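You operate a simulated robot arm through the tools that you are given. There is no shell and no other tool.

Carry out the task below with a simulated robot arm. There is one attempt and no reset: what you move stays moved.

JOB
Final slot one is worn: move the pink stick to slot four.
Fine: switch off first, free the bolt; stick home; orange cover on slot one.

Only the result counts: the job must be done as asked and must still hold three seconds after the hand-in. Knocking over, shifting, dropping, spilling or breaking anything else fails it. A push-on lid holds only when it is set on centred and level and pressed home; a screw cap is set on level and turned clockwise until tight.

ROBOT AND FRAMES
A 7-joint arm with a two-finger parallel gripper, fixed in place. Base frame: the origin is at the foot of the arm, x ahead of it, y to its left, z up. Lengths are in mm, angles in degrees, forces in N, time in s.
With the tool pointing down near the work surface it reaches from about 280 to 520 mm from the base axis. Its first joint turns from -66.0 to 66.0 degrees. Payload 1.57 kg.
The tool frame sits at the grasp point between the pads (the TCP): z along the fingers, y along the line on which they close. The tips reach 30 mm beyond it. The gripper opens to 110 mm. The fingers are 24 mm wide and 12 mm thick; the gripper's body (48 by 112 mm) begins 78 mm behind the TCP.
Orientation is that of the tool frame in the base frame, as a unit quaternion [x, y, z, w]. With the fingers straight down and closing along the base's y, the tool's x points along the base's -x, its y along +y and its z along -z.

CONTROLS
- The arm moves only by the tool apply_moves. Its argument "motion" is a list of rows, each a list of 7 numbers: the shift along the tool's x, y, z in mm, then the turn, a rotation vector about the tool's x, y, z in degrees, then the opening, from 0 (shut) to 1 (fully open). In form: [[tx, ty, tz, ax, ay, az, hand], ...]. A call has 1 to 20 rows; each row is the pose to reach, as a shift and turn from the pose commanded when the call began, along the tool's axes at that moment. Each row takes 0.2 s and may step no farther than 50 mm and 8.6 degrees from the row before; otherwise, or with a gripper value out of range, the whole call is refused. A pose out of reach is approached as far as the arm can. The call stops where the force on the tool passes 80 N (or 10 N more than at its start, if that is more) or the arm is blocked; 0.2 s more then pass. Each finger travels about 108 mm/s and halts on what it meets, pressing with about 32 N; the grip force reading is that of the motor and also rises with nothing between the fingers. The clock runs only during rows and for 0.2 s after the last one: add rows that repeat a pose to give the fingers time. It gives the time, the measured TCP pose, the force on the tool (base axes), the opening and the grip force at its end, in the units of the frame above (readings bear some noise), with the torque about the TCP (base axes, N m) and any sound that the robot's microphone picked up.
- Cameras (640 x 400 px; columns grow to the right, rows downward): "scene" is fixed at [151.8, -400.1, 1373.9]; the picture's right is [0.82, -0.58, 0.00], its down [-0.48, -0.68, -0.55] and it looks along [0.32, 0.45, -0.83] (base axes); focal length 214 px, centre (320, 200). "wrist" rides on the gripper at [70, 16, -141] in the tool frame; the picture's right is [-0.23, 0.97, 0.00], its down [-0.85, -0.20, -0.48] and it looks along [-0.47, -0.11, 0.88] (tool axes); focal length 222 px, centre (320, 200). There is no depth. A picture from a camera that has moved, and an enlarged one, comes with that camera's place and axes in the base frame and with its lens.
- get_image(camera): a new picture of that camera. The clock stands still meanwhile.
- zoom(camera, box): a new picture of the part [left, top, right, bottom] of that camera's present view, enlarged. The clock stands still meanwhile.
- job_done(): hands the job in; it is judged then, once.

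Places have to be worked out from the pictures, the camera data and where the tool is seen. Open the gripper and draw the arm clear of the work before you hand the job in, unless the task says otherwise.

The tools are called as name(argument=value, ...) on one line, values as JSON. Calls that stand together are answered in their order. apply_moves: Moves the arm, as the interface text tells. Its arguments: {"type":"object","properties":{"motion":{"type":"array"}},"required":["motion"]} The other tools are called the same way: get_image (camera) takes a picture; zoom (camera, box) takes an enlarged picture of a part of a camera's view; job_done () hands the job in.

At the start:

```text
t: 0.0
tool_pos: [350.8, 1.2, 1120.7]
ee_rot: [-0.001, 1.0, -0.001, 0.001]
ft_force: [-0.5, 0.3, 0.5]
moment: [-0.02, -0.01, 0.0]
opening: 110.0
gripper_force: 0.1
```

scene: 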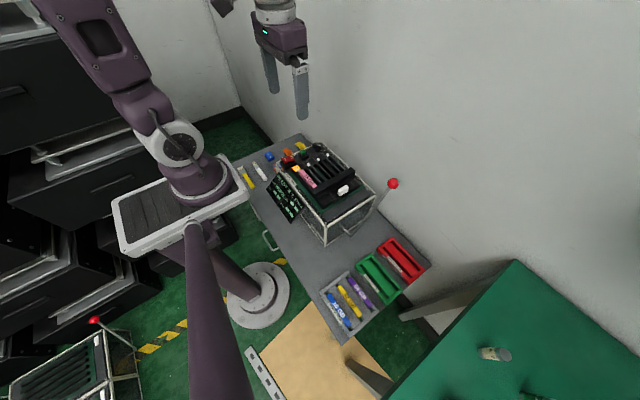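
wrist: 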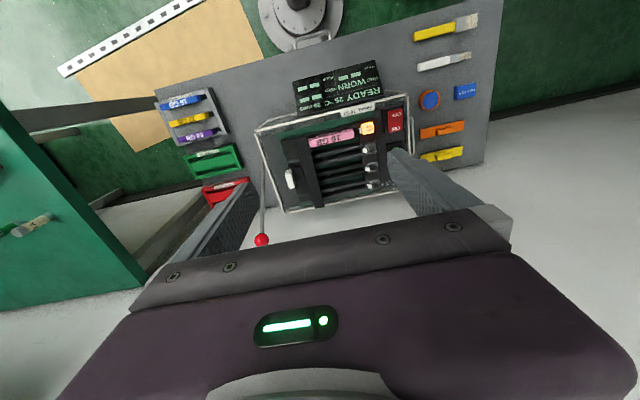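

I see a test fixture with a pink stick in a slot, switch, bolt/latch, lever with red knob, trays and loose parts. I zoom in on both cameras to understand the details before moving.

zoom(camera="scene", box=[230, 130, 410, 250])

zoom(camera="wrist", box=[240, 50, 430, 220])

zoom(camera="wrist", box=[390, 0, 510, 180])

zoom(camera="scene", box=[300, 220, 440, 350])

```text
3.33 times, centred on (320, 190) of scene
camera zoom: at [151.8, -400.1, 1373.9], right [0.82, -0.58, 0.0], down [-0.48, -0.68, -0.55], along [0.32, 0.45, -0.83], focal length 715 px, centre (320, 233)
```

zoom: 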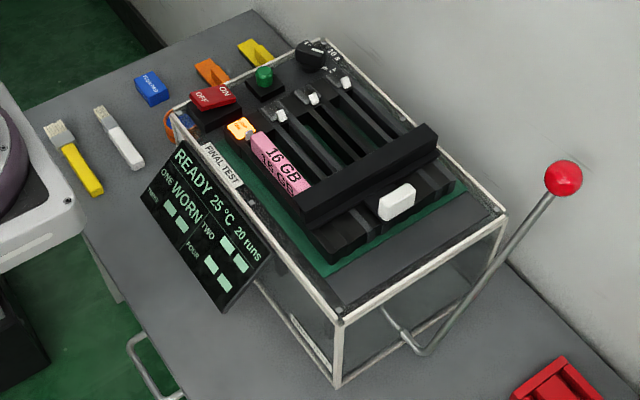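

```text
2.35 times, centred on (335, 135) of wrist
camera zoom: at [281.5, 18.2, 1261.4], right [0.23, 0.97, 0.0], down [0.85, -0.2, 0.48], along [0.47, -0.11, -0.88], focal length 523 px, centre (285, 353)
```

zoom: 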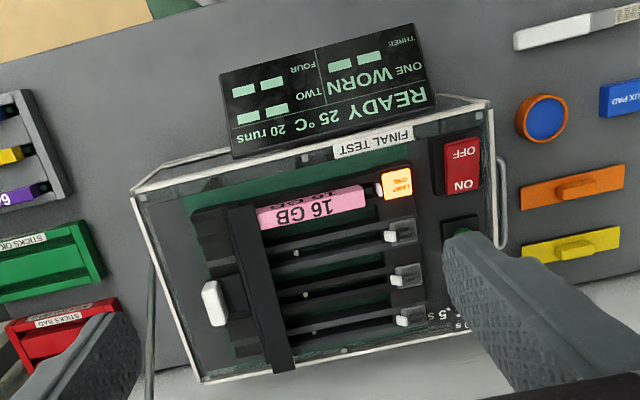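

```text
2.22 times, centred on (450, 90) of wrist
camera zoom: at [281.5, 18.2, 1261.4], right [0.23, 0.97, 0.0], down [0.85, -0.2, 0.48], along [0.47, -0.11, -0.88], focal length 494 px, centre (31, 444)
```

zoom: 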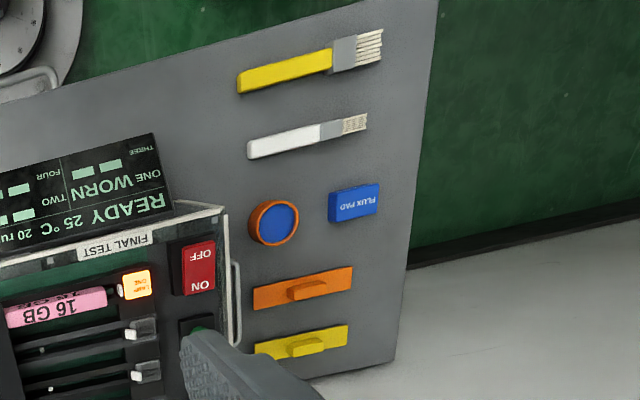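

```text
3.08 times, centred on (370, 285) of scene
camera zoom: at [151.8, -400.1, 1373.9], right [0.82, -0.58, 0.0], down [-0.48, -0.68, -0.55], along [0.32, 0.45, -0.83], focal length 660 px, centre (166, -62)
```

zoom: 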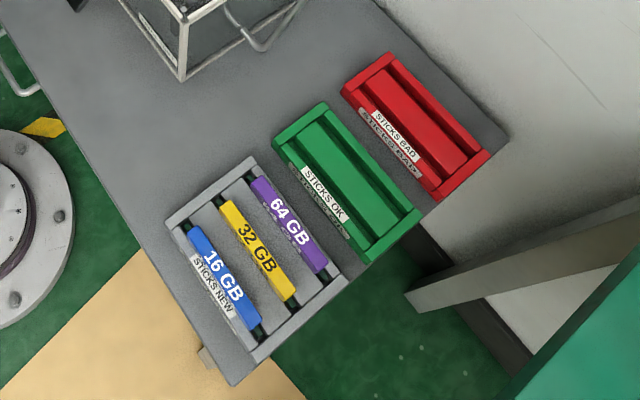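

Triangulating between the two cameras, the fixture top is at about z≈770, the white knob near (465,-97,785) and the red ball near (580,-196,841). I move closer, staying well above everything, for a better look.

apply_moves(motion=[[-20, 0, 40, 0, 0, 0, 1], [-40, 0, 80, 0, 0, 0, 1], [-60, 0, 120, 0, 0, 0, 1], [-80, 0, 160, 0, 0, 0, 1], [-80, 0, 160, 0, 0, 0, 1]])

get_image(camera="wrist")

get_image(camera="scene")

```text
t: 1.2
tool_pos: [429.4, -0.8, 958.8]
ee_rot: [0.0, 1.0, 0.0, 0.0]
ft_force: [0.2, 0.1, -0.6]
moment: [0.03, 0.03, -0.01]
opening: 109.7
gripper_force: 0.1
```

```text
taken
camera wrist: at [360.9, 15.8, 1100.3], right [0.23, 0.97, 0.0], down [0.85, -0.2, 0.48], along [0.47, -0.11, -0.88], focal length 222 px, centre (320, 200)
```

wrist: 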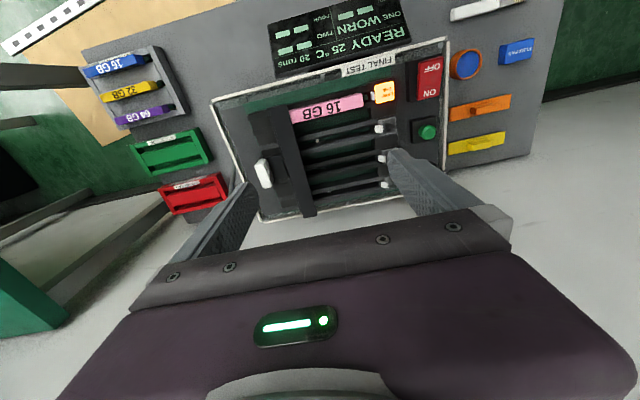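

```text
taken
```

scene: 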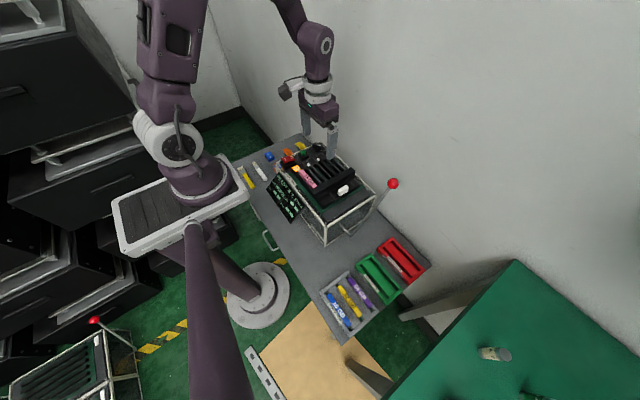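

zoom(camera="wrist", box=[205, 30, 455, 230])

zoom(camera="wrist", box=[350, 50, 450, 130])

zoom(camera="wrist", box=[240, 80, 340, 220])

zoom(camera="wrist", box=[260, 0, 420, 80])

zoom(camera="scene", box=[270, 135, 380, 215])

```text
2.00 times, centred on (330, 130) of wrist
camera zoom: at [360.9, 15.8, 1100.3], right [0.23, 0.97, 0.0], down [0.85, -0.2, 0.48], along [0.47, -0.11, -0.88], focal length 444 px, centre (300, 340)
```

zoom: 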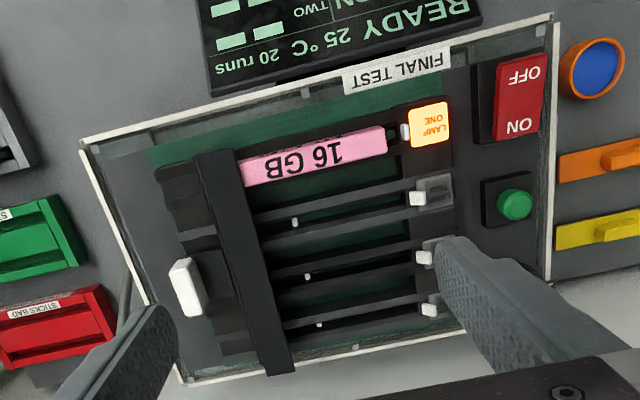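

```text
5.00 times, centred on (400, 90) of wrist
camera zoom: at [360.9, 15.8, 1100.3], right [0.23, 0.97, 0.0], down [0.85, -0.2, 0.48], along [0.47, -0.11, -0.88], focal length 1111 px, centre (-80, 750)
```

zoom: 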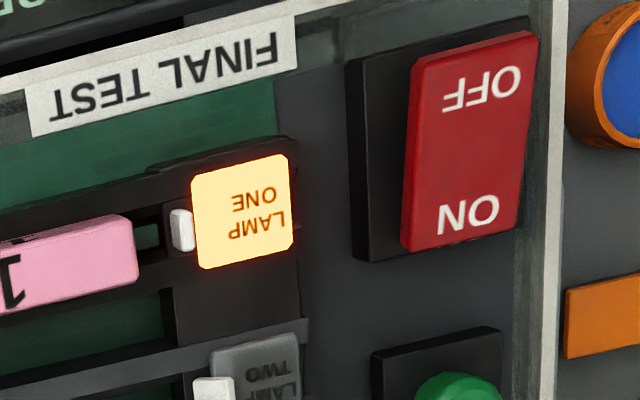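

```text
2.86 times, centred on (290, 150) of wrist
camera zoom: at [360.9, 15.8, 1100.3], right [0.23, 0.97, 0.0], down [0.85, -0.2, 0.48], along [0.47, -0.11, -0.88], focal length 635 px, centre (406, 343)
```

zoom: 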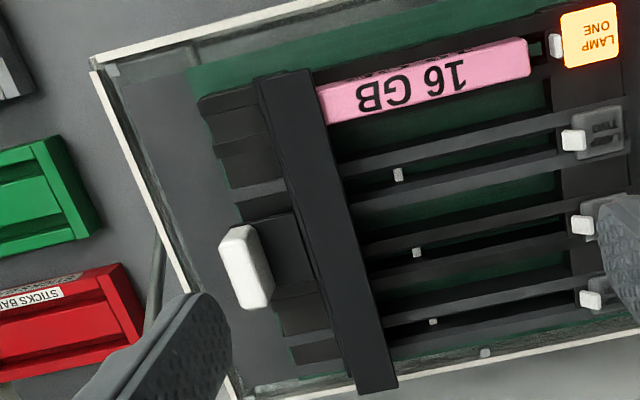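

```text
4.00 times, centred on (340, 40) of wrist
camera zoom: at [360.9, 15.8, 1100.3], right [0.23, 0.97, 0.0], down [0.85, -0.2, 0.48], along [0.47, -0.11, -0.88], focal length 888 px, centre (240, 840)
```

zoom: 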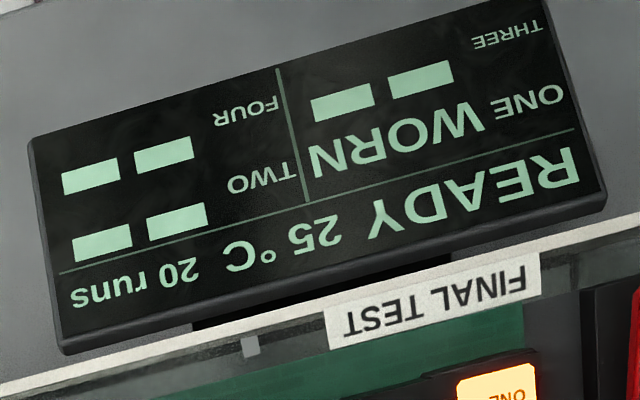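

```text
5.00 times, centred on (325, 175) of scene
camera zoom: at [151.8, -400.1, 1373.9], right [0.82, -0.58, 0.0], down [-0.48, -0.68, -0.55], along [0.32, 0.45, -0.83], focal length 1072 px, centre (295, 325)
```

zoom: 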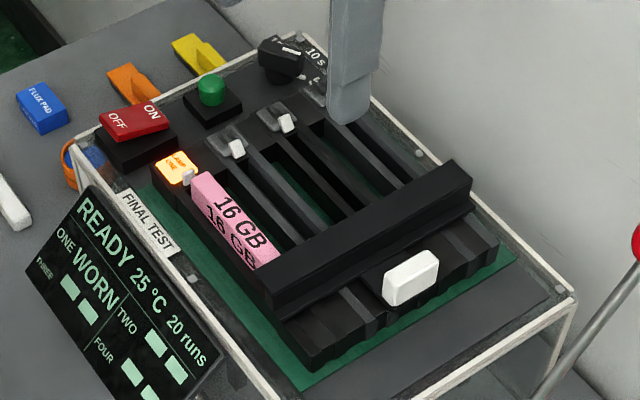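

The layout is clear: lamps one–four and slots one–four run along y, with slot one nearest the robot. A black crossbar with a white handle is presumably the bolt, and the red rocker is the switch. I want a closer look at the bolt area, staying above it.

apply_moves(motion=[[-20, -30, 20, 0, 0, 0, 1], [-40, -60, 40, 0, 0, 0, 1], [-50, -90, 60, 0, 0, 0, 1], [-60, -90, 80, 0, 0, 0, 1], [-60, -90, 80, 0, 0, 0, 1]])

get_image(camera="wrist")

zoom(camera="wrist", box=[220, 20, 420, 200])

```text
t: 2.4
tool_pos: [491.0, -88.8, 881.5]
ee_rot: [-0.001, 1.0, 0.0, 0.0]
ft_force: [0.0, 0.2, 0.0]
moment: [0.03, -0.03, 0.0]
opening: 110.1
gripper_force: 0.2
```

```text
taken
camera wrist: at [421.1, -73.3, 1022.7], right [0.23, 0.97, 0.0], down [0.85, -0.2, 0.48], along [0.47, -0.11, -0.88], focal length 222 px, centre (320, 200)
```

wrist: 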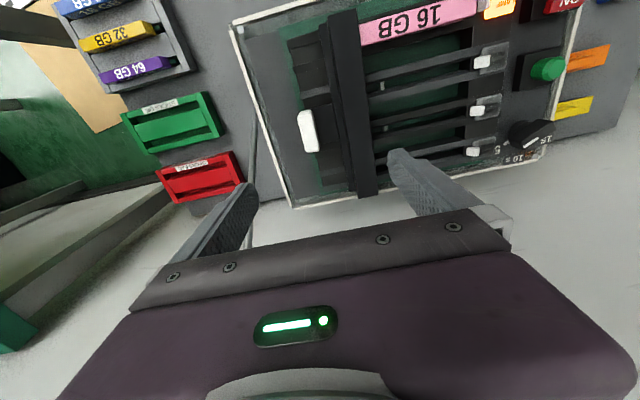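

```text
2.22 times, centred on (320, 110) of wrist
camera zoom: at [421.1, -73.3, 1022.7], right [0.23, 0.97, 0.0], down [0.85, -0.2, 0.48], along [0.47, -0.11, -0.88], focal length 494 px, centre (320, 400)
```

zoom: 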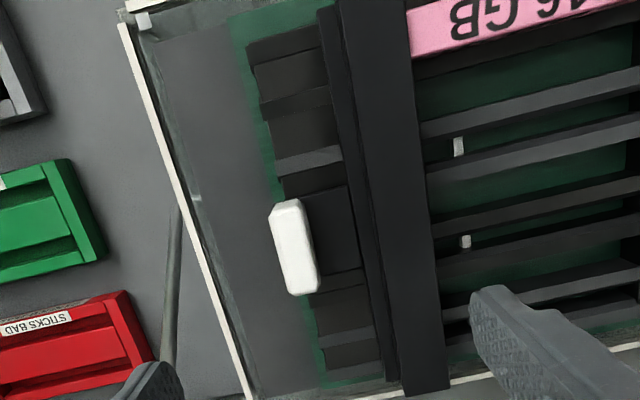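

The crossbar and white handle are now clear from above. I take an enlarged oblique view from the scene camera to judge heights and how the handle is attached.

zoom(camera="scene", box=[310, 150, 390, 230])

zoom(camera="scene", box=[270, 130, 350, 210])

```text
5.00 times, centred on (350, 190) of scene
camera zoom: at [151.8, -400.1, 1373.9], right [0.82, -0.58, 0.0], down [-0.48, -0.68, -0.55], along [0.32, 0.45, -0.83], focal length 1072 px, centre (170, 250)
```

zoom: 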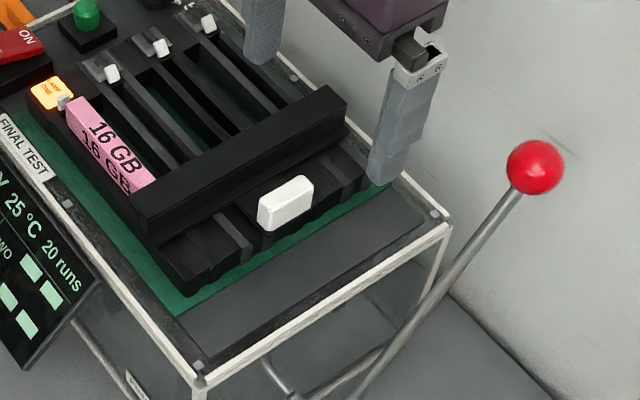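

```text
5.00 times, centred on (310, 170) of scene
camera zoom: at [151.8, -400.1, 1373.9], right [0.82, -0.58, 0.0], down [-0.48, -0.68, -0.55], along [0.32, 0.45, -0.83], focal length 1072 px, centre (370, 350)
```

zoom: 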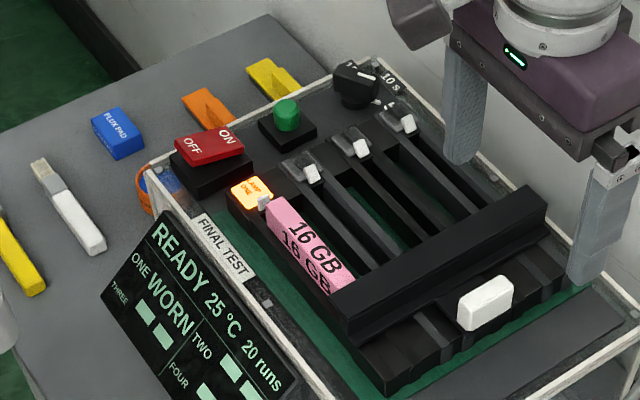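

The handle block is centred near (466,-96,786) and the fixture turns out to be axis-aligned (x 354–559, y −137–173). Next I move over to the left side to inspect the switch and the orange cover.

apply_moves(motion=[[6, 45, -15, 0, 0, 0, 1], [12, 90, -20, 0, 0, 0, 1], [18, 135, -20, 0, 0, 0, 1], [25, 180, -20, 0, 0, 0, 1], [31, 219, -20, 0, 0, 0, 1], [31, 219, -20, 0, 0, 0, 1]])

get_image(camera="wrist")

zoom(camera="wrist", box=[240, 0, 400, 130])

zoom(camera="wrist", box=[380, 0, 560, 150])

```text
t: 3.8
tool_pos: [463.6, 133.7, 903.1]
ee_rot: [-0.001, 1.0, 0.0, 0.001]
ft_force: [-0.4, -0.5, -0.3]
moment: [0.01, 0.02, 0.0]
opening: 110.1
gripper_force: 0.0
```

```text
taken
camera wrist: at [393.7, 149.6, 1044.0], right [0.23, 0.97, 0.0], down [0.86, -0.2, 0.48], along [0.47, -0.11, -0.88], focal length 222 px, centre (320, 200)
```

wrist: 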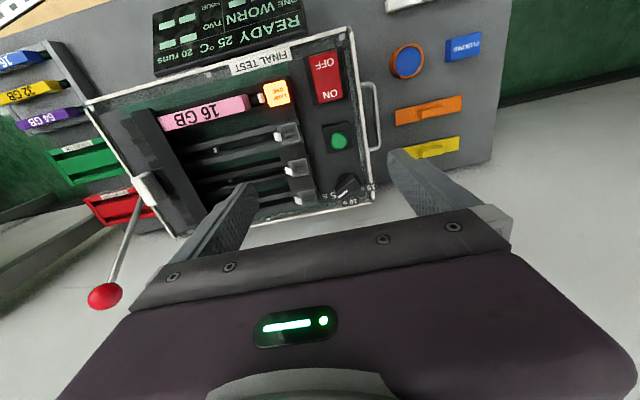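

```text
3.08 times, centred on (320, 65) of wrist
camera zoom: at [393.7, 149.6, 1044.0], right [0.23, 0.97, 0.0], down [0.86, -0.2, 0.48], along [0.47, -0.11, -0.88], focal length 684 px, centre (320, 615)
```

zoom: 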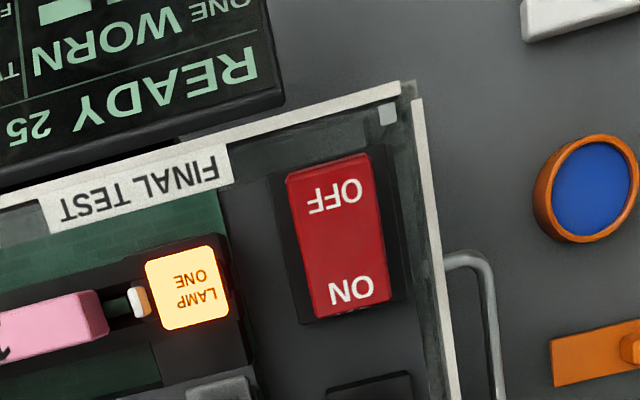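

```text
2.67 times, centred on (470, 75) of wrist
camera zoom: at [393.7, 149.6, 1044.0], right [0.23, 0.97, 0.0], down [0.86, -0.2, 0.48], along [0.47, -0.11, -0.88], focal length 592 px, centre (-80, 533)
```

zoom: 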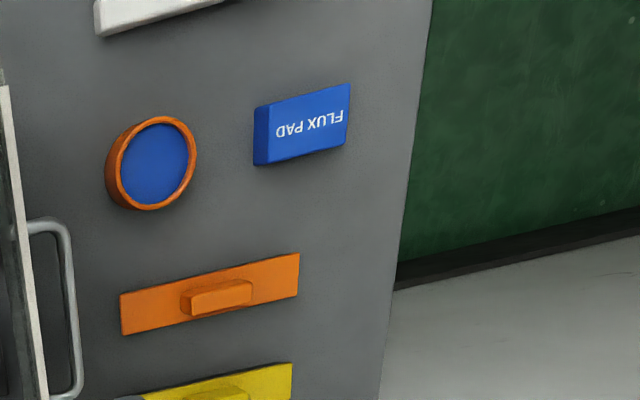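

Switch OFF end is near (382,157,780); the frame top is near z≈735 and the table near z≈565. The orange cover appears around (495,344), which may be near the edge of reach, so I go look at it from closer.

apply_moves(motion=[[15, 40, 0, 0, 0, 0, 1], [30, 80, 0, 0, 0, 0, 1], [45, 115, 10, 0, 0, 0, 1], [60, 146, 50, 0, 0, 0, 1], [60, 146, 50, 0, 0, 0, 1]])

get_image(camera="wrist")

zoom(camera="wrist", box=[290, 90, 440, 210])

zoom(camera="scene", box=[240, 120, 340, 200])

```text
refused: row 4 steps farther than a row can; nothing moved
```

```text
taken
camera wrist: at [393.7, 149.6, 1044.0], right [0.23, 0.97, 0.0], down [0.86, -0.2, 0.48], along [0.47, -0.11, -0.88], focal length 222 px, centre (320, 200)
```

wrist: 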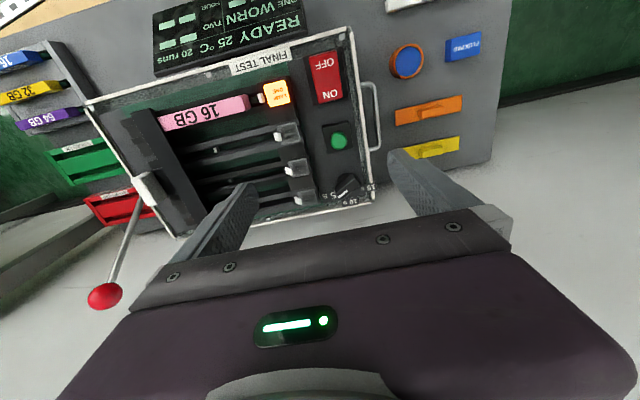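

```text
3.33 times, centred on (365, 150) of wrist
camera zoom: at [393.7, 149.6, 1044.0], right [0.23, 0.97, 0.0], down [0.86, -0.2, 0.48], along [0.47, -0.11, -0.88], focal length 740 px, centre (170, 367)
```

zoom: 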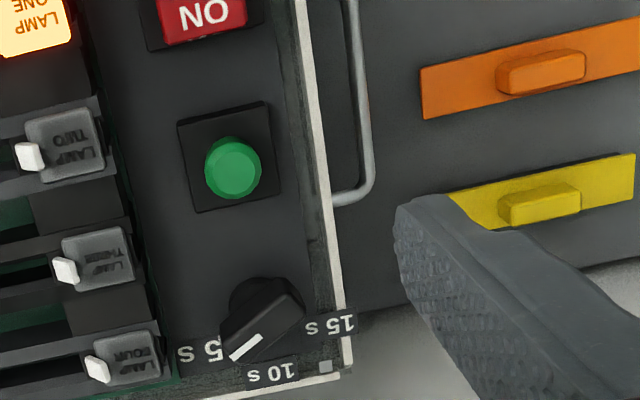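

```text
5.00 times, centred on (290, 160) of scene
camera zoom: at [151.8, -400.0, 1373.9], right [0.82, -0.58, 0.0], down [-0.48, -0.68, -0.55], along [0.32, 0.45, -0.83], focal length 1072 px, centre (470, 400)
```

zoom: 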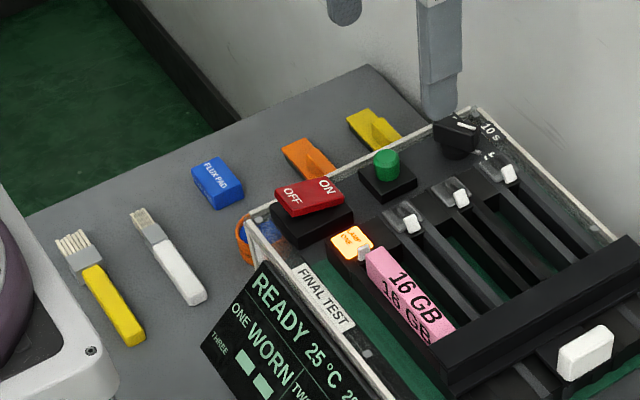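

That move was refused because one row stepped too far. I repeat it with shorter steps.

apply_moves(motion=[[15, 40, 0, 0, 0, 0, 1], [30, 80, 0, 0, 0, 0, 1], [45, 115, 10, 0, 0, 0, 1], [52, 132, 30, 0, 0, 0, 1], [60, 146, 50, 0, 0, 0, 1], [60, 146, 50, 0, 0, 0, 1]])

get_image(camera="wrist")

zoom(camera="wrist", box=[290, 90, 440, 210])

```text
t: 5.2
tool_pos: [399.5, 278.8, 849.5]
ee_rot: [0.0, 1.0, -0.001, 0.0]
ft_force: [0.3, 0.0, -0.6]
moment: [-0.03, -0.02, -0.04]
opening: 110.0
gripper_force: 0.0
```

```text
taken
camera wrist: at [331.0, 295.7, 990.0], right [0.23, 0.97, 0.0], down [0.85, -0.2, 0.48], along [0.47, -0.11, -0.88], focal length 222 px, centre (320, 200)
```

wrist: 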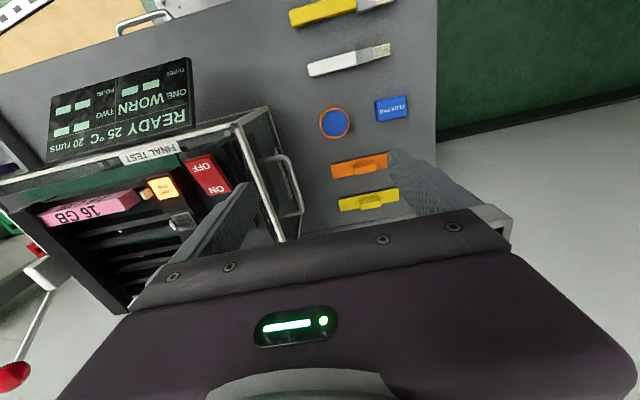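

```text
3.33 times, centred on (365, 150) of wrist
camera zoom: at [331.0, 295.7, 990.0], right [0.23, 0.97, 0.0], down [0.85, -0.2, 0.48], along [0.47, -0.11, -0.88], focal length 740 px, centre (170, 367)
```

zoom: 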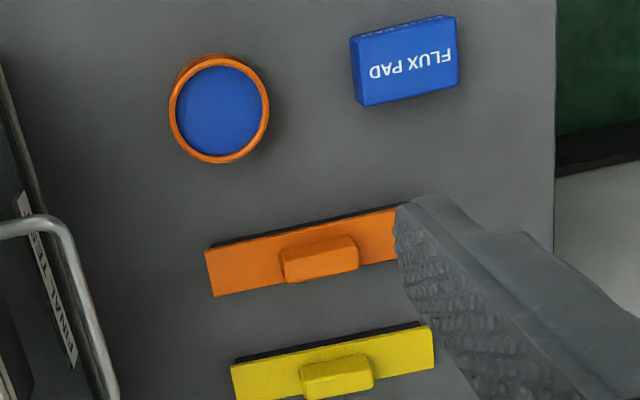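

Both views put the orange cover's handle top at about (495,345,584), roughly 603 mm from the base axis. I test whether the arm can get out there while still high above the table.

apply_moves(motion=[[-25, 20, 0, 0, 0, 0, 1], [-50, 40, 0, 0, 0, 0, 1], [-75, 55, 0, 0, 0, 0, 1], [-95, 66, 0, 0, 0, 0, 1], [-95, 66, 20, 0, 0, 0, 1], [-95, 66, 20, 0, 0, 0, 1]])

get_image(camera="scene")

get_image(camera="wrist")

```text
t: 6.6
tool_pos: [495.8, 343.8, 829.5]
ee_rot: [0.0, 1.0, 0.0, 0.001]
ft_force: [-0.8, -0.5, -0.3]
moment: [-0.01, 0.03, 0.0]
opening: 109.9
gripper_force: 0.0
```

```text
taken
```

scene: 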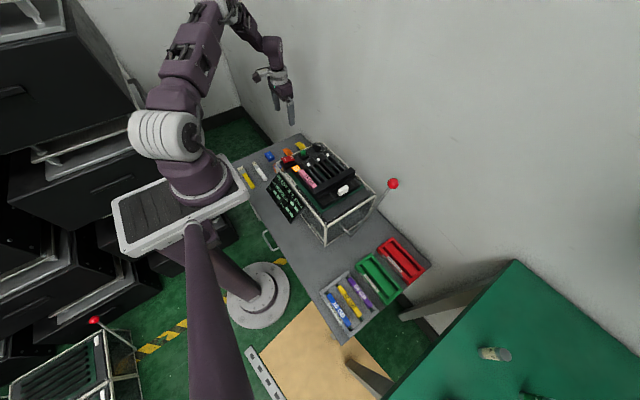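

```text
taken
camera wrist: at [426.2, 360.1, 971.9], right [0.23, 0.97, 0.0], down [0.85, -0.2, 0.48], along [0.47, -0.11, -0.88], focal length 222 px, centre (320, 200)
```

wrist: 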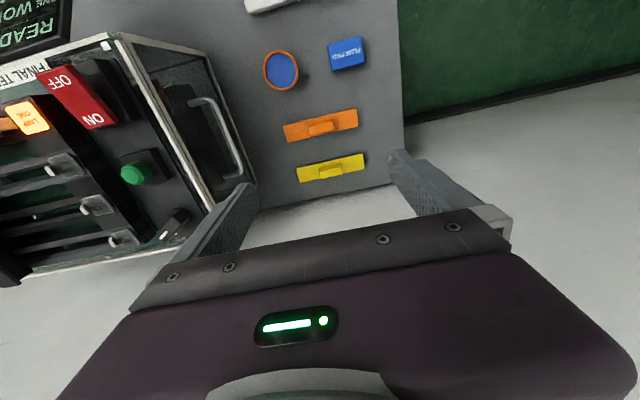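

The arm reaches out here with no trouble at this height. I take an enlarged view of the cover from right above to measure it.

zoom(camera="wrist", box=[260, 80, 380, 200])

zoom(camera="wrist", box=[0, 20, 240, 290])

```text
3.33 times, centred on (320, 140) of wrist
camera zoom: at [426.2, 360.1, 971.9], right [0.23, 0.97, 0.0], down [0.85, -0.2, 0.48], along [0.47, -0.11, -0.88], focal length 740 px, centre (320, 400)
```

zoom: 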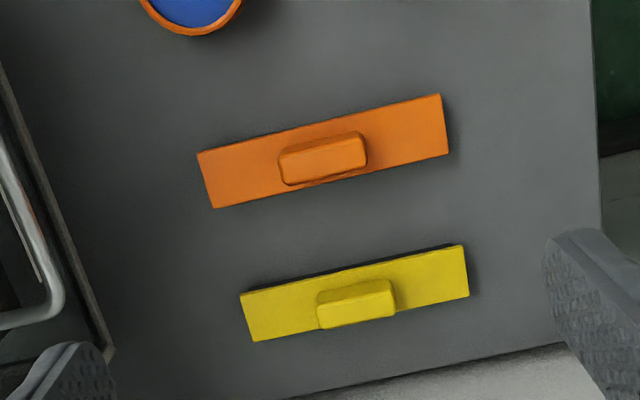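

```text
1.48 times, centred on (120, 155) of wrist
camera zoom: at [426.2, 360.1, 971.9], right [0.23, 0.97, 0.0], down [0.85, -0.2, 0.48], along [0.47, -0.11, -0.88], focal length 329 px, centre (616, 267)
```

zoom: 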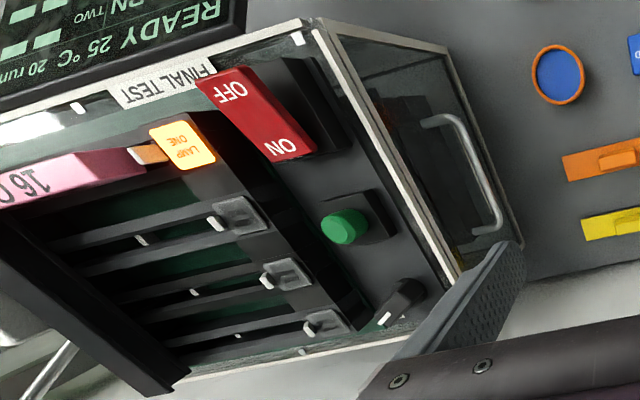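

The cover is a plate about 29 × 126 mm centred at (496,345), aligned with y, with a handle on top. The side view shows the rocker's ON end down, so I shut the fingers and go above its OFF end near (378,156.5).

apply_moves(motion=[[20, -20, -40, 0, 0, 0, 0.5], [40, -60, -50, 0, 0, 0, 0.2], [65, -100, -50, 0, 0, 0, 0], [90, -140, -50, 0, 0, 0, 0], [117.8, -176, -50, 0, 0, 0, 0], [117.8, -187.3, -30, 0, 0, 0, 0], [117.8, -187.3, -20, 0, 0, 0, 0], [117.8, -187.3, -20, 0, 0, 0, 0]])

get_image(camera="wrist")

zoom(camera="scene", box=[250, 110, 350, 200])

```text
t: 8.4
tool_pos: [375.8, 156.2, 847.9]
ee_rot: [-0.001, 1.0, -0.001, 0.0]
ft_force: [0.5, 0.1, -0.2]
moment: [-0.01, 0.0, -0.01]
opening: 0.2
gripper_force: 21.3
```

```text
taken
camera wrist: at [307.3, 171.9, 990.5], right [0.23, 0.97, 0.0], down [0.85, -0.2, 0.48], along [0.47, -0.11, -0.88], focal length 222 px, centre (320, 200)
```

wrist: 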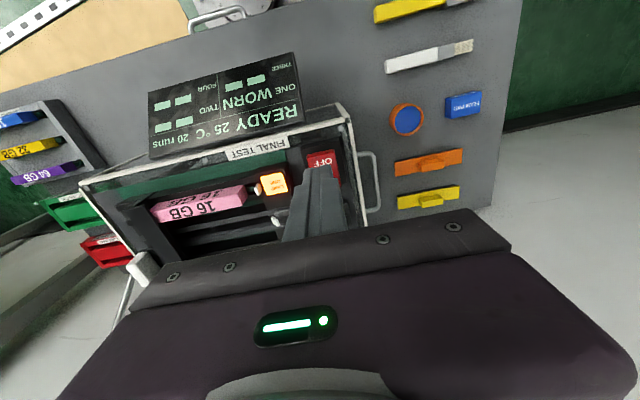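

```text
4.44 times, centred on (300, 155) of scene
camera zoom: at [151.8, -400.1, 1373.9], right [0.82, -0.58, 0.0], down [-0.48, -0.68, -0.55], along [0.32, 0.45, -0.83], focal length 953 px, centre (409, 400)
```

zoom: 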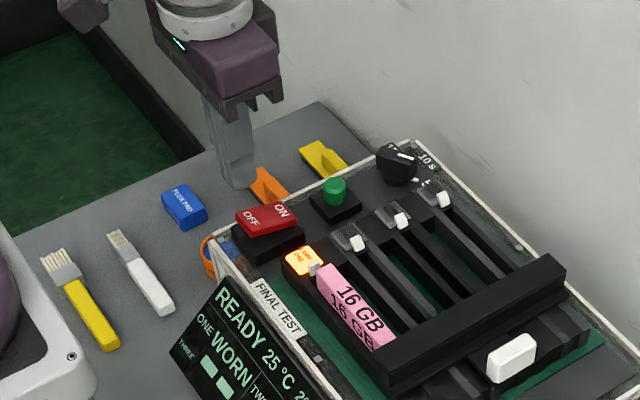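

The closed fingertips are above the OFF end, about 30–40 mm over the rocker. I descend gently and watch the force and any sound.

apply_moves(motion=[[0, 0, 15, 0, 0, 0, 0], [0, 0, 25, 0, 0, 0, 0], [0, 0, 30, 0, 0, 0, 0], [0, 0, 34, 0, 0, 0, 0], [0, 0, 37, 0, 0, 0, 0], [0, 0, 40, 0, 0, 0, 0]])

zoom(camera="wrist", box=[220, 90, 420, 240])

zoom(camera="scene", box=[250, 110, 350, 200])

```text
t: 9.8
tool_pos: [377.3, 156.2, 810.2]
ee_rot: [0.0, 1.0, -0.001, 0.0]
ft_force: [0.0, 0.5, 0.8]
moment: [0.01, 0.0, 0.01]
opening: 0.2
gripper_force: 21.1
```

```text
2.67 times, centred on (320, 165) of wrist
camera zoom: at [308.2, 172.0, 951.3], right [0.23, 0.97, 0.0], down [0.85, -0.2, 0.48], along [0.47, -0.11, -0.88], focal length 592 px, centre (320, 293)
```

zoom: 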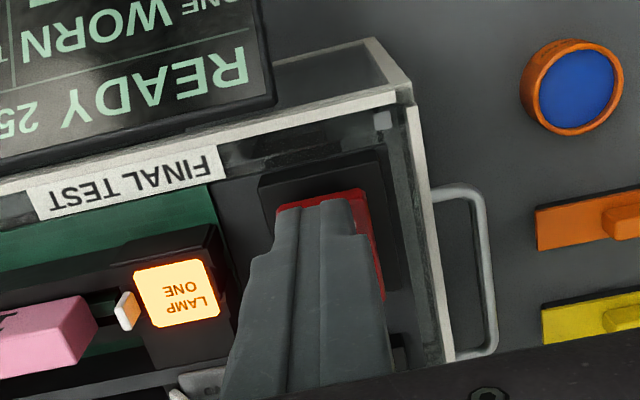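

```text
4.44 times, centred on (300, 155) of scene
camera zoom: at [151.8, -400.1, 1373.9], right [0.82, -0.58, 0.0], down [-0.48, -0.68, -0.55], along [0.32, 0.45, -0.83], focal length 953 px, centre (409, 400)
```

zoom: 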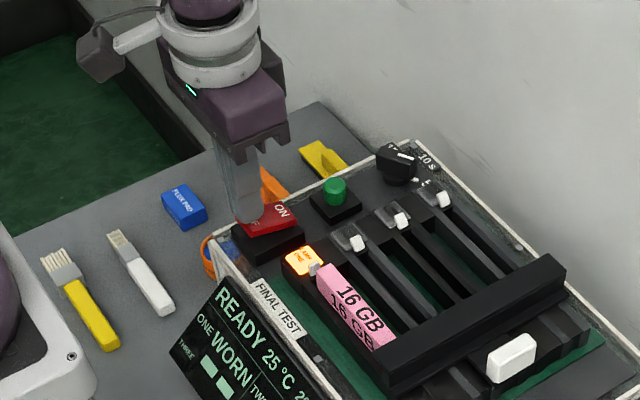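

There is no contact yet with the tip at z≈780, but it is right over the OFF end. I keep going in small steps.

apply_moves(motion=[[0, 0, 3, 0, 0, 0, 0], [0, 0, 5, 0, 0, 0, 0], [0, 0, 7, 0, 0, 0, 0], [0, 0, 9, 0, 0, 0, 0]])

zoom(camera="scene", box=[250, 110, 350, 200])

```text
t: 10.8
tool_pos: [375.9, 154.8, 800.5]
ee_rot: [-0.001, 1.0, 0.0, 0.0]
ft_force: [-0.1, 0.8, 0.2]
moment: [0.05, 0.03, -0.04]
opening: 0.1
gripper_force: 21.0
```

```text
4.44 times, centred on (300, 155) of scene
camera zoom: at [151.8, -400.1, 1373.9], right [0.82, -0.58, 0.0], down [-0.48, -0.68, -0.55], along [0.32, 0.45, -0.83], focal length 953 px, centre (409, 400)
```

zoom: 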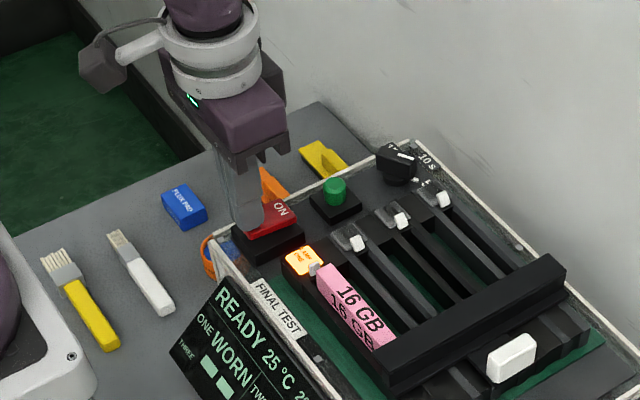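

Still no contact at tip z≈770; I continue down in 2–3 mm steps, watching the force.

apply_moves(motion=[[0, 0, 3, 0, 0, 0, 0], [0, 0, 5, 0, 0, 0, 0], [0, 0, 7, 0, 0, 0, 0], [0, 0, 9, 0, 0, 0, 0]])

zoom(camera="scene", box=[250, 110, 350, 200])

zoom(camera="wrist", box=[220, 60, 420, 210])

```text
t: 11.5
tool_pos: [375.5, 153.5, 796.8]
ee_rot: [0.0, 1.0, 0.001, 0.001]
ft_force: [-7.7, -0.6, 27.2]
moment: [-0.03, -0.13, -0.04]
opening: 0.2
gripper_force: 21.0
stopped in row 3: the force on the tool passed its limit at 97 N (the readings are from after the stop); the commanded pose is now the measured one
```

```text
4.44 times, centred on (300, 155) of scene
camera zoom: at [151.3, -400.2, 1373.9], right [0.82, -0.58, 0.0], down [-0.48, -0.68, -0.55], along [0.32, 0.45, -0.83], focal length 953 px, centre (409, 400)
```

zoom: 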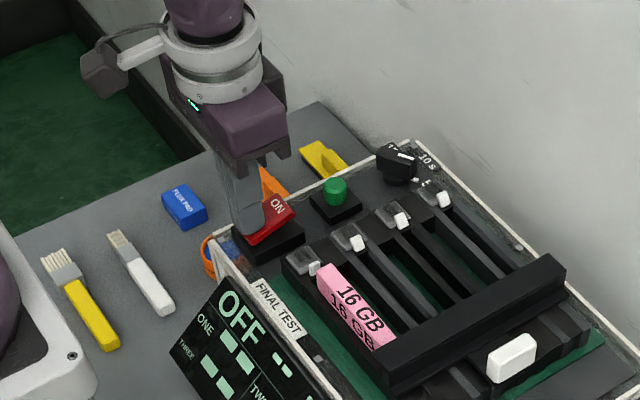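

```text
2.67 times, centred on (320, 135) of wrist
camera zoom: at [306.9, 171.3, 939.0], right [0.23, 0.97, 0.0], down [0.86, -0.2, 0.48], along [0.47, -0.11, -0.88], focal length 592 px, centre (320, 373)
```

zoom: 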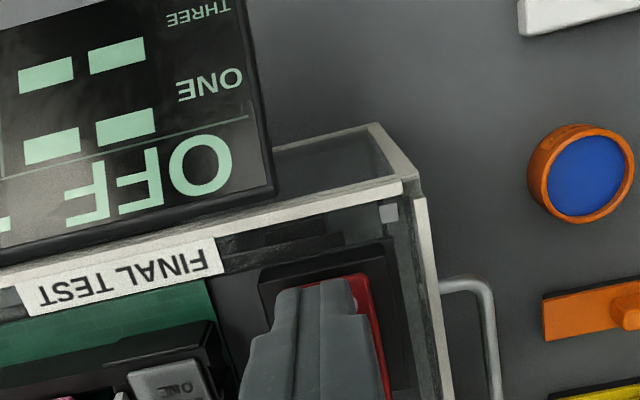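

The display reads OFF and lamp one has gone out, so the switch is off. I lift away and go to look at the bolt from the −y side, with the gripper yawed so the camera faces along +y.

apply_moves(motion=[[0, 0, -30, 0, 0, 0, 0], [0, 0, -70, 0, 0, 0, 0], [-5, -20, -103, 0, 0, -8, 0.3], [-15, -50, -103, 0, 0, -16, 0.6], [-25, -80, -103, 0, 0, -24, 1], [-35, -110, -103, 0, 0, -32, 1], [-45, -140, -103, 0, 0, -40, 1], [-55, -170, -103, 0, 0, -48, 1], [-65, -200, -103, 0, 0, -56, 1], [-75, -230, -103, 0, 0, -64, 1], [-85, -250, -103, 0, 0, -72, 1], [-90, -258, -103, 0, 0, -80, 1], [-90, -258, -103, 0, 0, -88, 1], [-90, -258, -103, 0, 0, -90, 1], [-90, -258, -103, 0, 0, -90, 1]])

get_image(camera="wrist")

zoom(camera="wrist", box=[200, 60, 440, 220])

```text
t: 14.7
tool_pos: [465.8, -103.0, 899.7]
ee_rot: [0.708, -0.706, -0.001, -0.001]
ft_force: [-0.4, -0.5, 0.4]
moment: [0.0, 0.01, -0.03]
opening: 110.0
gripper_force: 0.1
```

```text
taken
camera wrist: at [451.2, -172.4, 1041.3], right [-0.97, 0.23, 0.0], down [0.2, 0.85, 0.48], along [0.11, 0.47, -0.88], focal length 222 px, centre (320, 200)
```

wrist: 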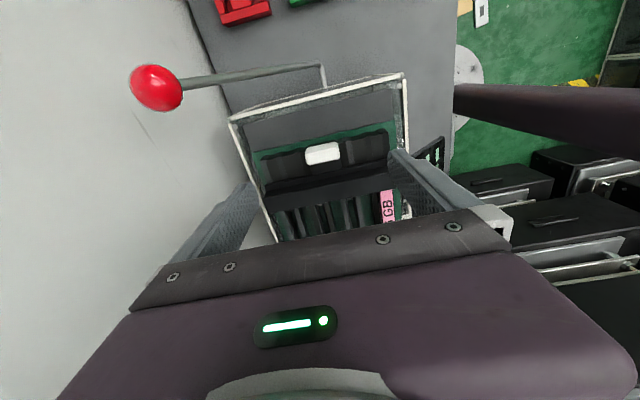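

```text
2.50 times, centred on (320, 140) of wrist
camera zoom: at [451.2, -172.4, 1041.3], right [-0.97, 0.23, 0.0], down [0.2, 0.85, 0.48], along [0.11, 0.47, -0.88], focal length 555 px, centre (320, 350)
```

zoom: 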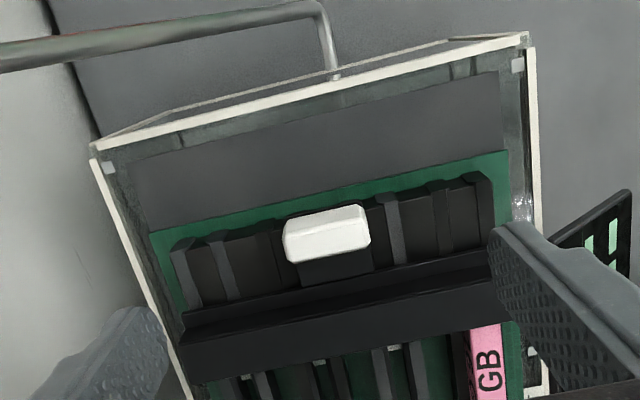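

The bolt is the crossbar with a short tab and a white pull handle at about (466.5,−96.5), top z≈780. It looks like it slides toward −y, off the stick's end. I yaw back so the fingers close along y, and go down around the handle.

apply_moves(motion=[[0, 0, 0, 0, 0, 8.5, 1], [0, 0, 0, 0, 0, 17, 0.6], [0, 0, 0, 0, 0, 25.5, 0.35], [0, 0, 0, 0, 0, 34, 0.35], [0, 0, 0, 0, 0, 42.5, 0.35], [0, 0, 0, 0, 0, 51, 0.35], [0, 0, 0, 0, 0, 59.5, 0.35], [0, 0, 10, 0, 0, 68, 0.35], [0, 0, 20, 0, 0, 76.5, 0.35], [-3, 0, 40, 0, 0, 85, 0.35], [-6.5, -0.7, 60, 0, 0, 90, 0.35], [-6.5, -0.7, 70, 0, 0, 90, 0.35], [-6.5, -0.7, 70, 0, 0, 90, 0.35]])

zoom(camera="wrist", box=[220, 60, 420, 220])

zoom(camera="scene", box=[300, 130, 400, 220])

```text
t: 17.5
tool_pos: [467.9, -96.4, 829.0]
ee_rot: [0.0, 1.0, 0.0, 0.001]
ft_force: [-0.6, 0.3, 0.3]
moment: [0.0, 0.0, 0.02]
opening: 38.6
gripper_force: 0.0
```

```text
2.50 times, centred on (320, 140) of wrist
camera zoom: at [398.8, -79.9, 970.6], right [0.23, 0.97, 0.0], down [0.85, -0.2, 0.48], along [0.47, -0.11, -0.88], focal length 555 px, centre (320, 350)
```

zoom: 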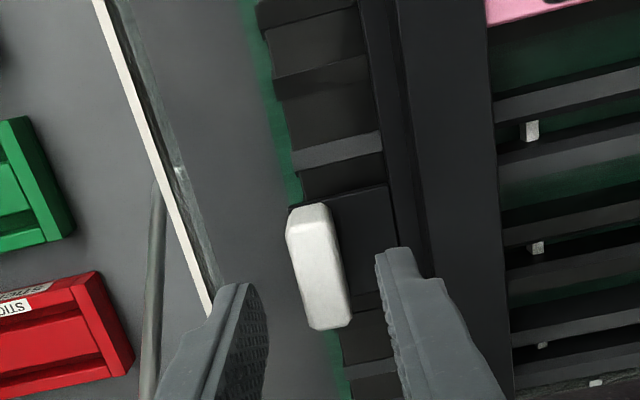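

```text
4.44 times, centred on (350, 175) of scene
camera zoom: at [151.8, -400.1, 1373.9], right [0.82, -0.58, 0.0], down [-0.48, -0.68, -0.55], along [0.32, 0.45, -0.83], focal length 953 px, centre (187, 311)
```

zoom: 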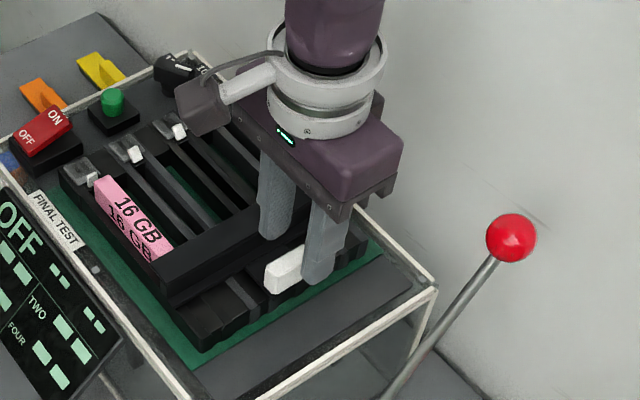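

The handle sits centred between the fingers both ways. I lower the fingertips around it with small final steps.

apply_moves(motion=[[0, 0, 12, 0, 0, 0, 0.35], [0, 0, 20, 0, 0, 0, 0.35], [0, 0, 25, 0, 0, 0, 0.35], [0, 0, 28, 0, 0, 0, 0.35], [0, 0, 31, 0, 0, 0, 0.35]])

zoom(camera="wrist", box=[220, 60, 420, 220])

zoom(camera="scene", box=[300, 140, 380, 210])

```text
t: 18.7
tool_pos: [466.6, -96.1, 798.8]
ee_rot: [0.0, 1.0, 0.001, 0.001]
ft_force: [-2.8, 0.0, 18.8]
moment: [0.39, 0.16, 0.1]
opening: 38.6
gripper_force: 0.0
```

```text
2.50 times, centred on (320, 140) of wrist
camera zoom: at [398.6, -79.6, 940.0], right [0.23, 0.97, 0.0], down [0.85, -0.2, 0.48], along [0.47, -0.11, -0.88], focal length 555 px, centre (320, 350)
```

zoom: 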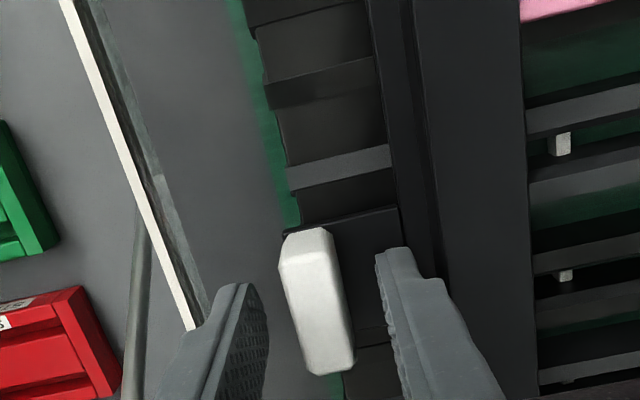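

```text
5.71 times, centred on (340, 175) of scene
camera zoom: at [151.4, -400.0, 1373.9], right [0.82, -0.58, 0.0], down [-0.48, -0.68, -0.55], along [0.32, 0.45, -0.83], focal length 1226 px, centre (206, 343)
```

zoom: 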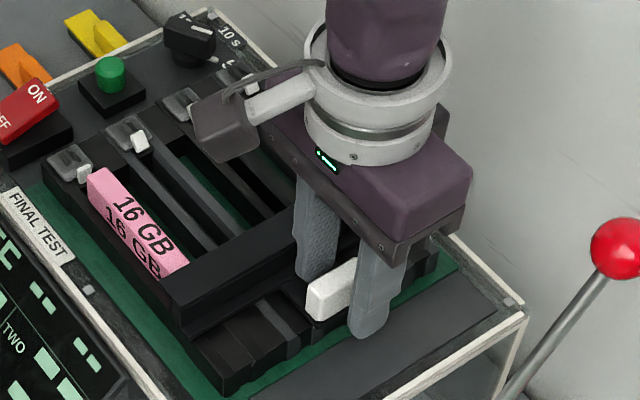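

A light 19 N upward load acts on the +y finger, so it is resting on the bolt's tab and the tips are deep enough. I lift 2 mm and close on the handle.

apply_moves(motion=[[0, 0, -2, 0, 0, 0, 0.35], [0, 0, -2, 0, 0, 0, 0], [0, 0, -2, 0, 0, 0, 0], [0, 0, -2, 0, 0, 0, 0]])

zoom(camera="wrist", box=[220, 60, 420, 220])

```text
t: 19.7
tool_pos: [466.8, -96.3, 798.8]
ee_rot: [-0.001, 1.0, 0.0, -0.001]
ft_force: [1.0, 1.5, -10.8]
moment: [-0.03, -0.53, -0.03]
opening: 15.4
gripper_force: 31.8
```

```text
2.50 times, centred on (320, 140) of wrist
camera zoom: at [398.6, -79.8, 941.1], right [0.23, 0.97, 0.0], down [0.86, -0.2, 0.48], along [0.47, -0.11, -0.88], focal length 555 px, centre (320, 350)
```

zoom: 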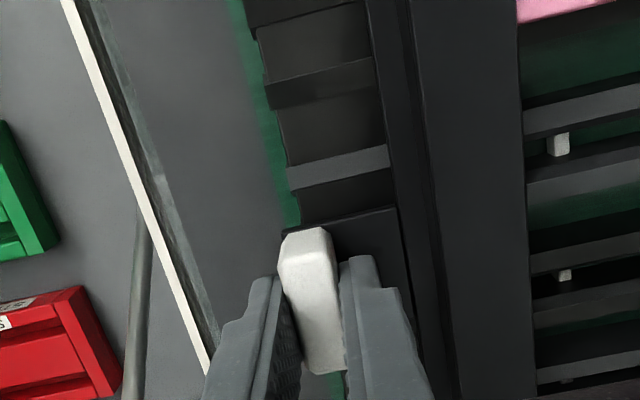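

The handle is gripped (15.4 mm, 32 N). I pull gently toward −y and watch the force.

apply_moves(motion=[[0, -2, 0.8, 0, 0, 0, 0], [0, -4, 0.8, 0, 0, 0, 0], [0, -6, 0.8, 0, 0, 0, 0], [0, -8, 0.8, 0, 0, 0, 0]])

zoom(camera="wrist", box=[220, 60, 420, 220])

```text
t: 20.7
tool_pos: [466.3, -105.1, 799.3]
ee_rot: [0.0, 1.0, 0.0, 0.001]
ft_force: [-2.0, 0.1, 11.4]
moment: [-0.04, -0.49, -0.01]
opening: 15.7
gripper_force: 31.3
```

```text
2.50 times, centred on (320, 140) of wrist
camera zoom: at [398.4, -88.8, 940.9], right [0.23, 0.97, 0.0], down [0.85, -0.2, 0.48], along [0.47, -0.11, -0.88], focal length 555 px, centre (320, 350)
```

zoom: 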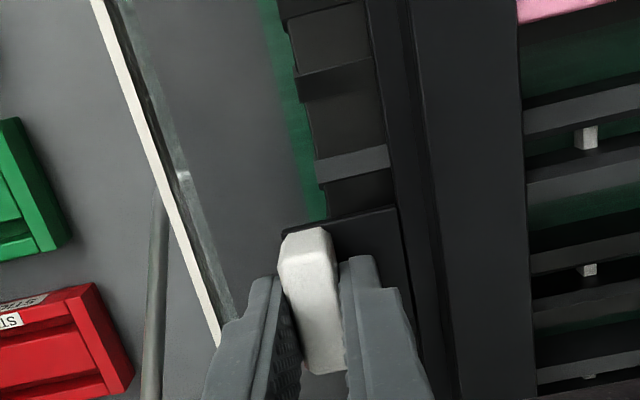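

The bar slid with the handle, with almost no resistance. I keep pulling toward −y in small steps until it reaches its end stop.

apply_moves(motion=[[0, -3, -0.5, 0, 0, 0, 0], [0, -6, -0.5, 0, 0, 0, 0], [0, -9, -0.5, 0, 0, 0, 0], [0, -12, -0.5, 0, 0, 0, 0], [0, -15, -0.5, 0, 0, 0, 0], [0, -18, -0.5, 0, 0, 0, 0], [0, -20, -0.5, 0, 0, 0, 0], [0, -20, -0.5, 0, 0, 0, 0]])

zoom(camera="wrist", box=[220, 60, 420, 220])

zoom(camera="scene", box=[290, 140, 390, 220])

```text
t: 22.5
tool_pos: [466.7, -124.2, 800.6]
ee_rot: [-0.001, 1.0, 0.001, 0.0]
ft_force: [2.9, 0.1, -21.3]
moment: [-0.04, 0.09, -0.06]
opening: 15.7
gripper_force: 30.8
```

```text
2.50 times, centred on (320, 140) of wrist
camera zoom: at [398.6, -108.1, 942.0], right [0.23, 0.97, 0.0], down [0.86, -0.2, 0.48], along [0.47, -0.11, -0.88], focal length 555 px, centre (320, 350)
```

zoom: 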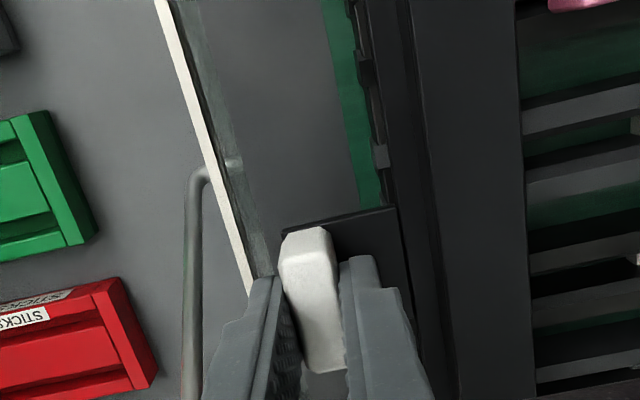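

```text
5.00 times, centred on (340, 180) of scene
camera zoom: at [152.1, -400.2, 1373.8], right [0.82, -0.58, 0.0], down [-0.48, -0.68, -0.55], along [0.32, 0.45, -0.83], focal length 1072 px, centre (220, 300)
```

zoom: 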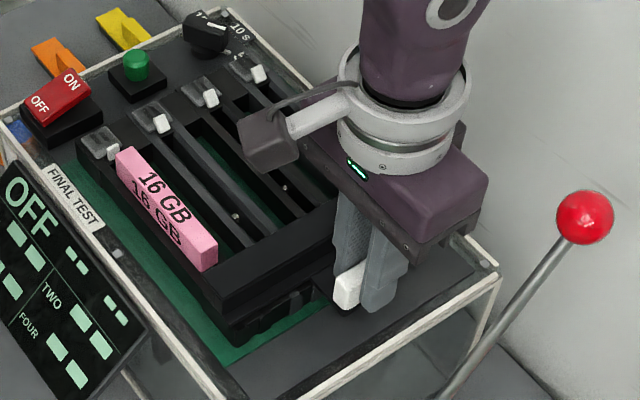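

The pink stick's end is now uncovered. I keep pulling a few millimetres to find the end stop, easing the upward pull a little.

apply_moves(motion=[[0, -2, 1, 0, 0, 0, 0], [0, -4, 1, 0, 0, 0, 0], [0, -6, 1, 0, 0, 0, 0], [0, -8, 1, 0, 0, 0, 0]])

zoom(camera="scene", box=[290, 140, 390, 220])

```text
t: 23.5
tool_pos: [468.5, -133.1, 798.6]
ee_rot: [0.0, 1.0, 0.001, 0.001]
ft_force: [-3.3, 0.3, 22.2]
moment: [-0.01, 0.03, -0.09]
opening: 15.6
gripper_force: 31.0
```

```text
5.00 times, centred on (340, 180) of scene
camera zoom: at [151.4, -400.0, 1374.0], right [0.82, -0.58, 0.0], down [-0.48, -0.68, -0.55], along [0.32, 0.45, -0.83], focal length 1072 px, centre (220, 300)
```

zoom: 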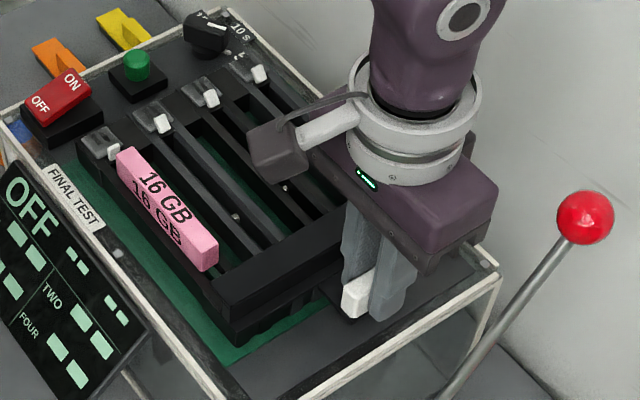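

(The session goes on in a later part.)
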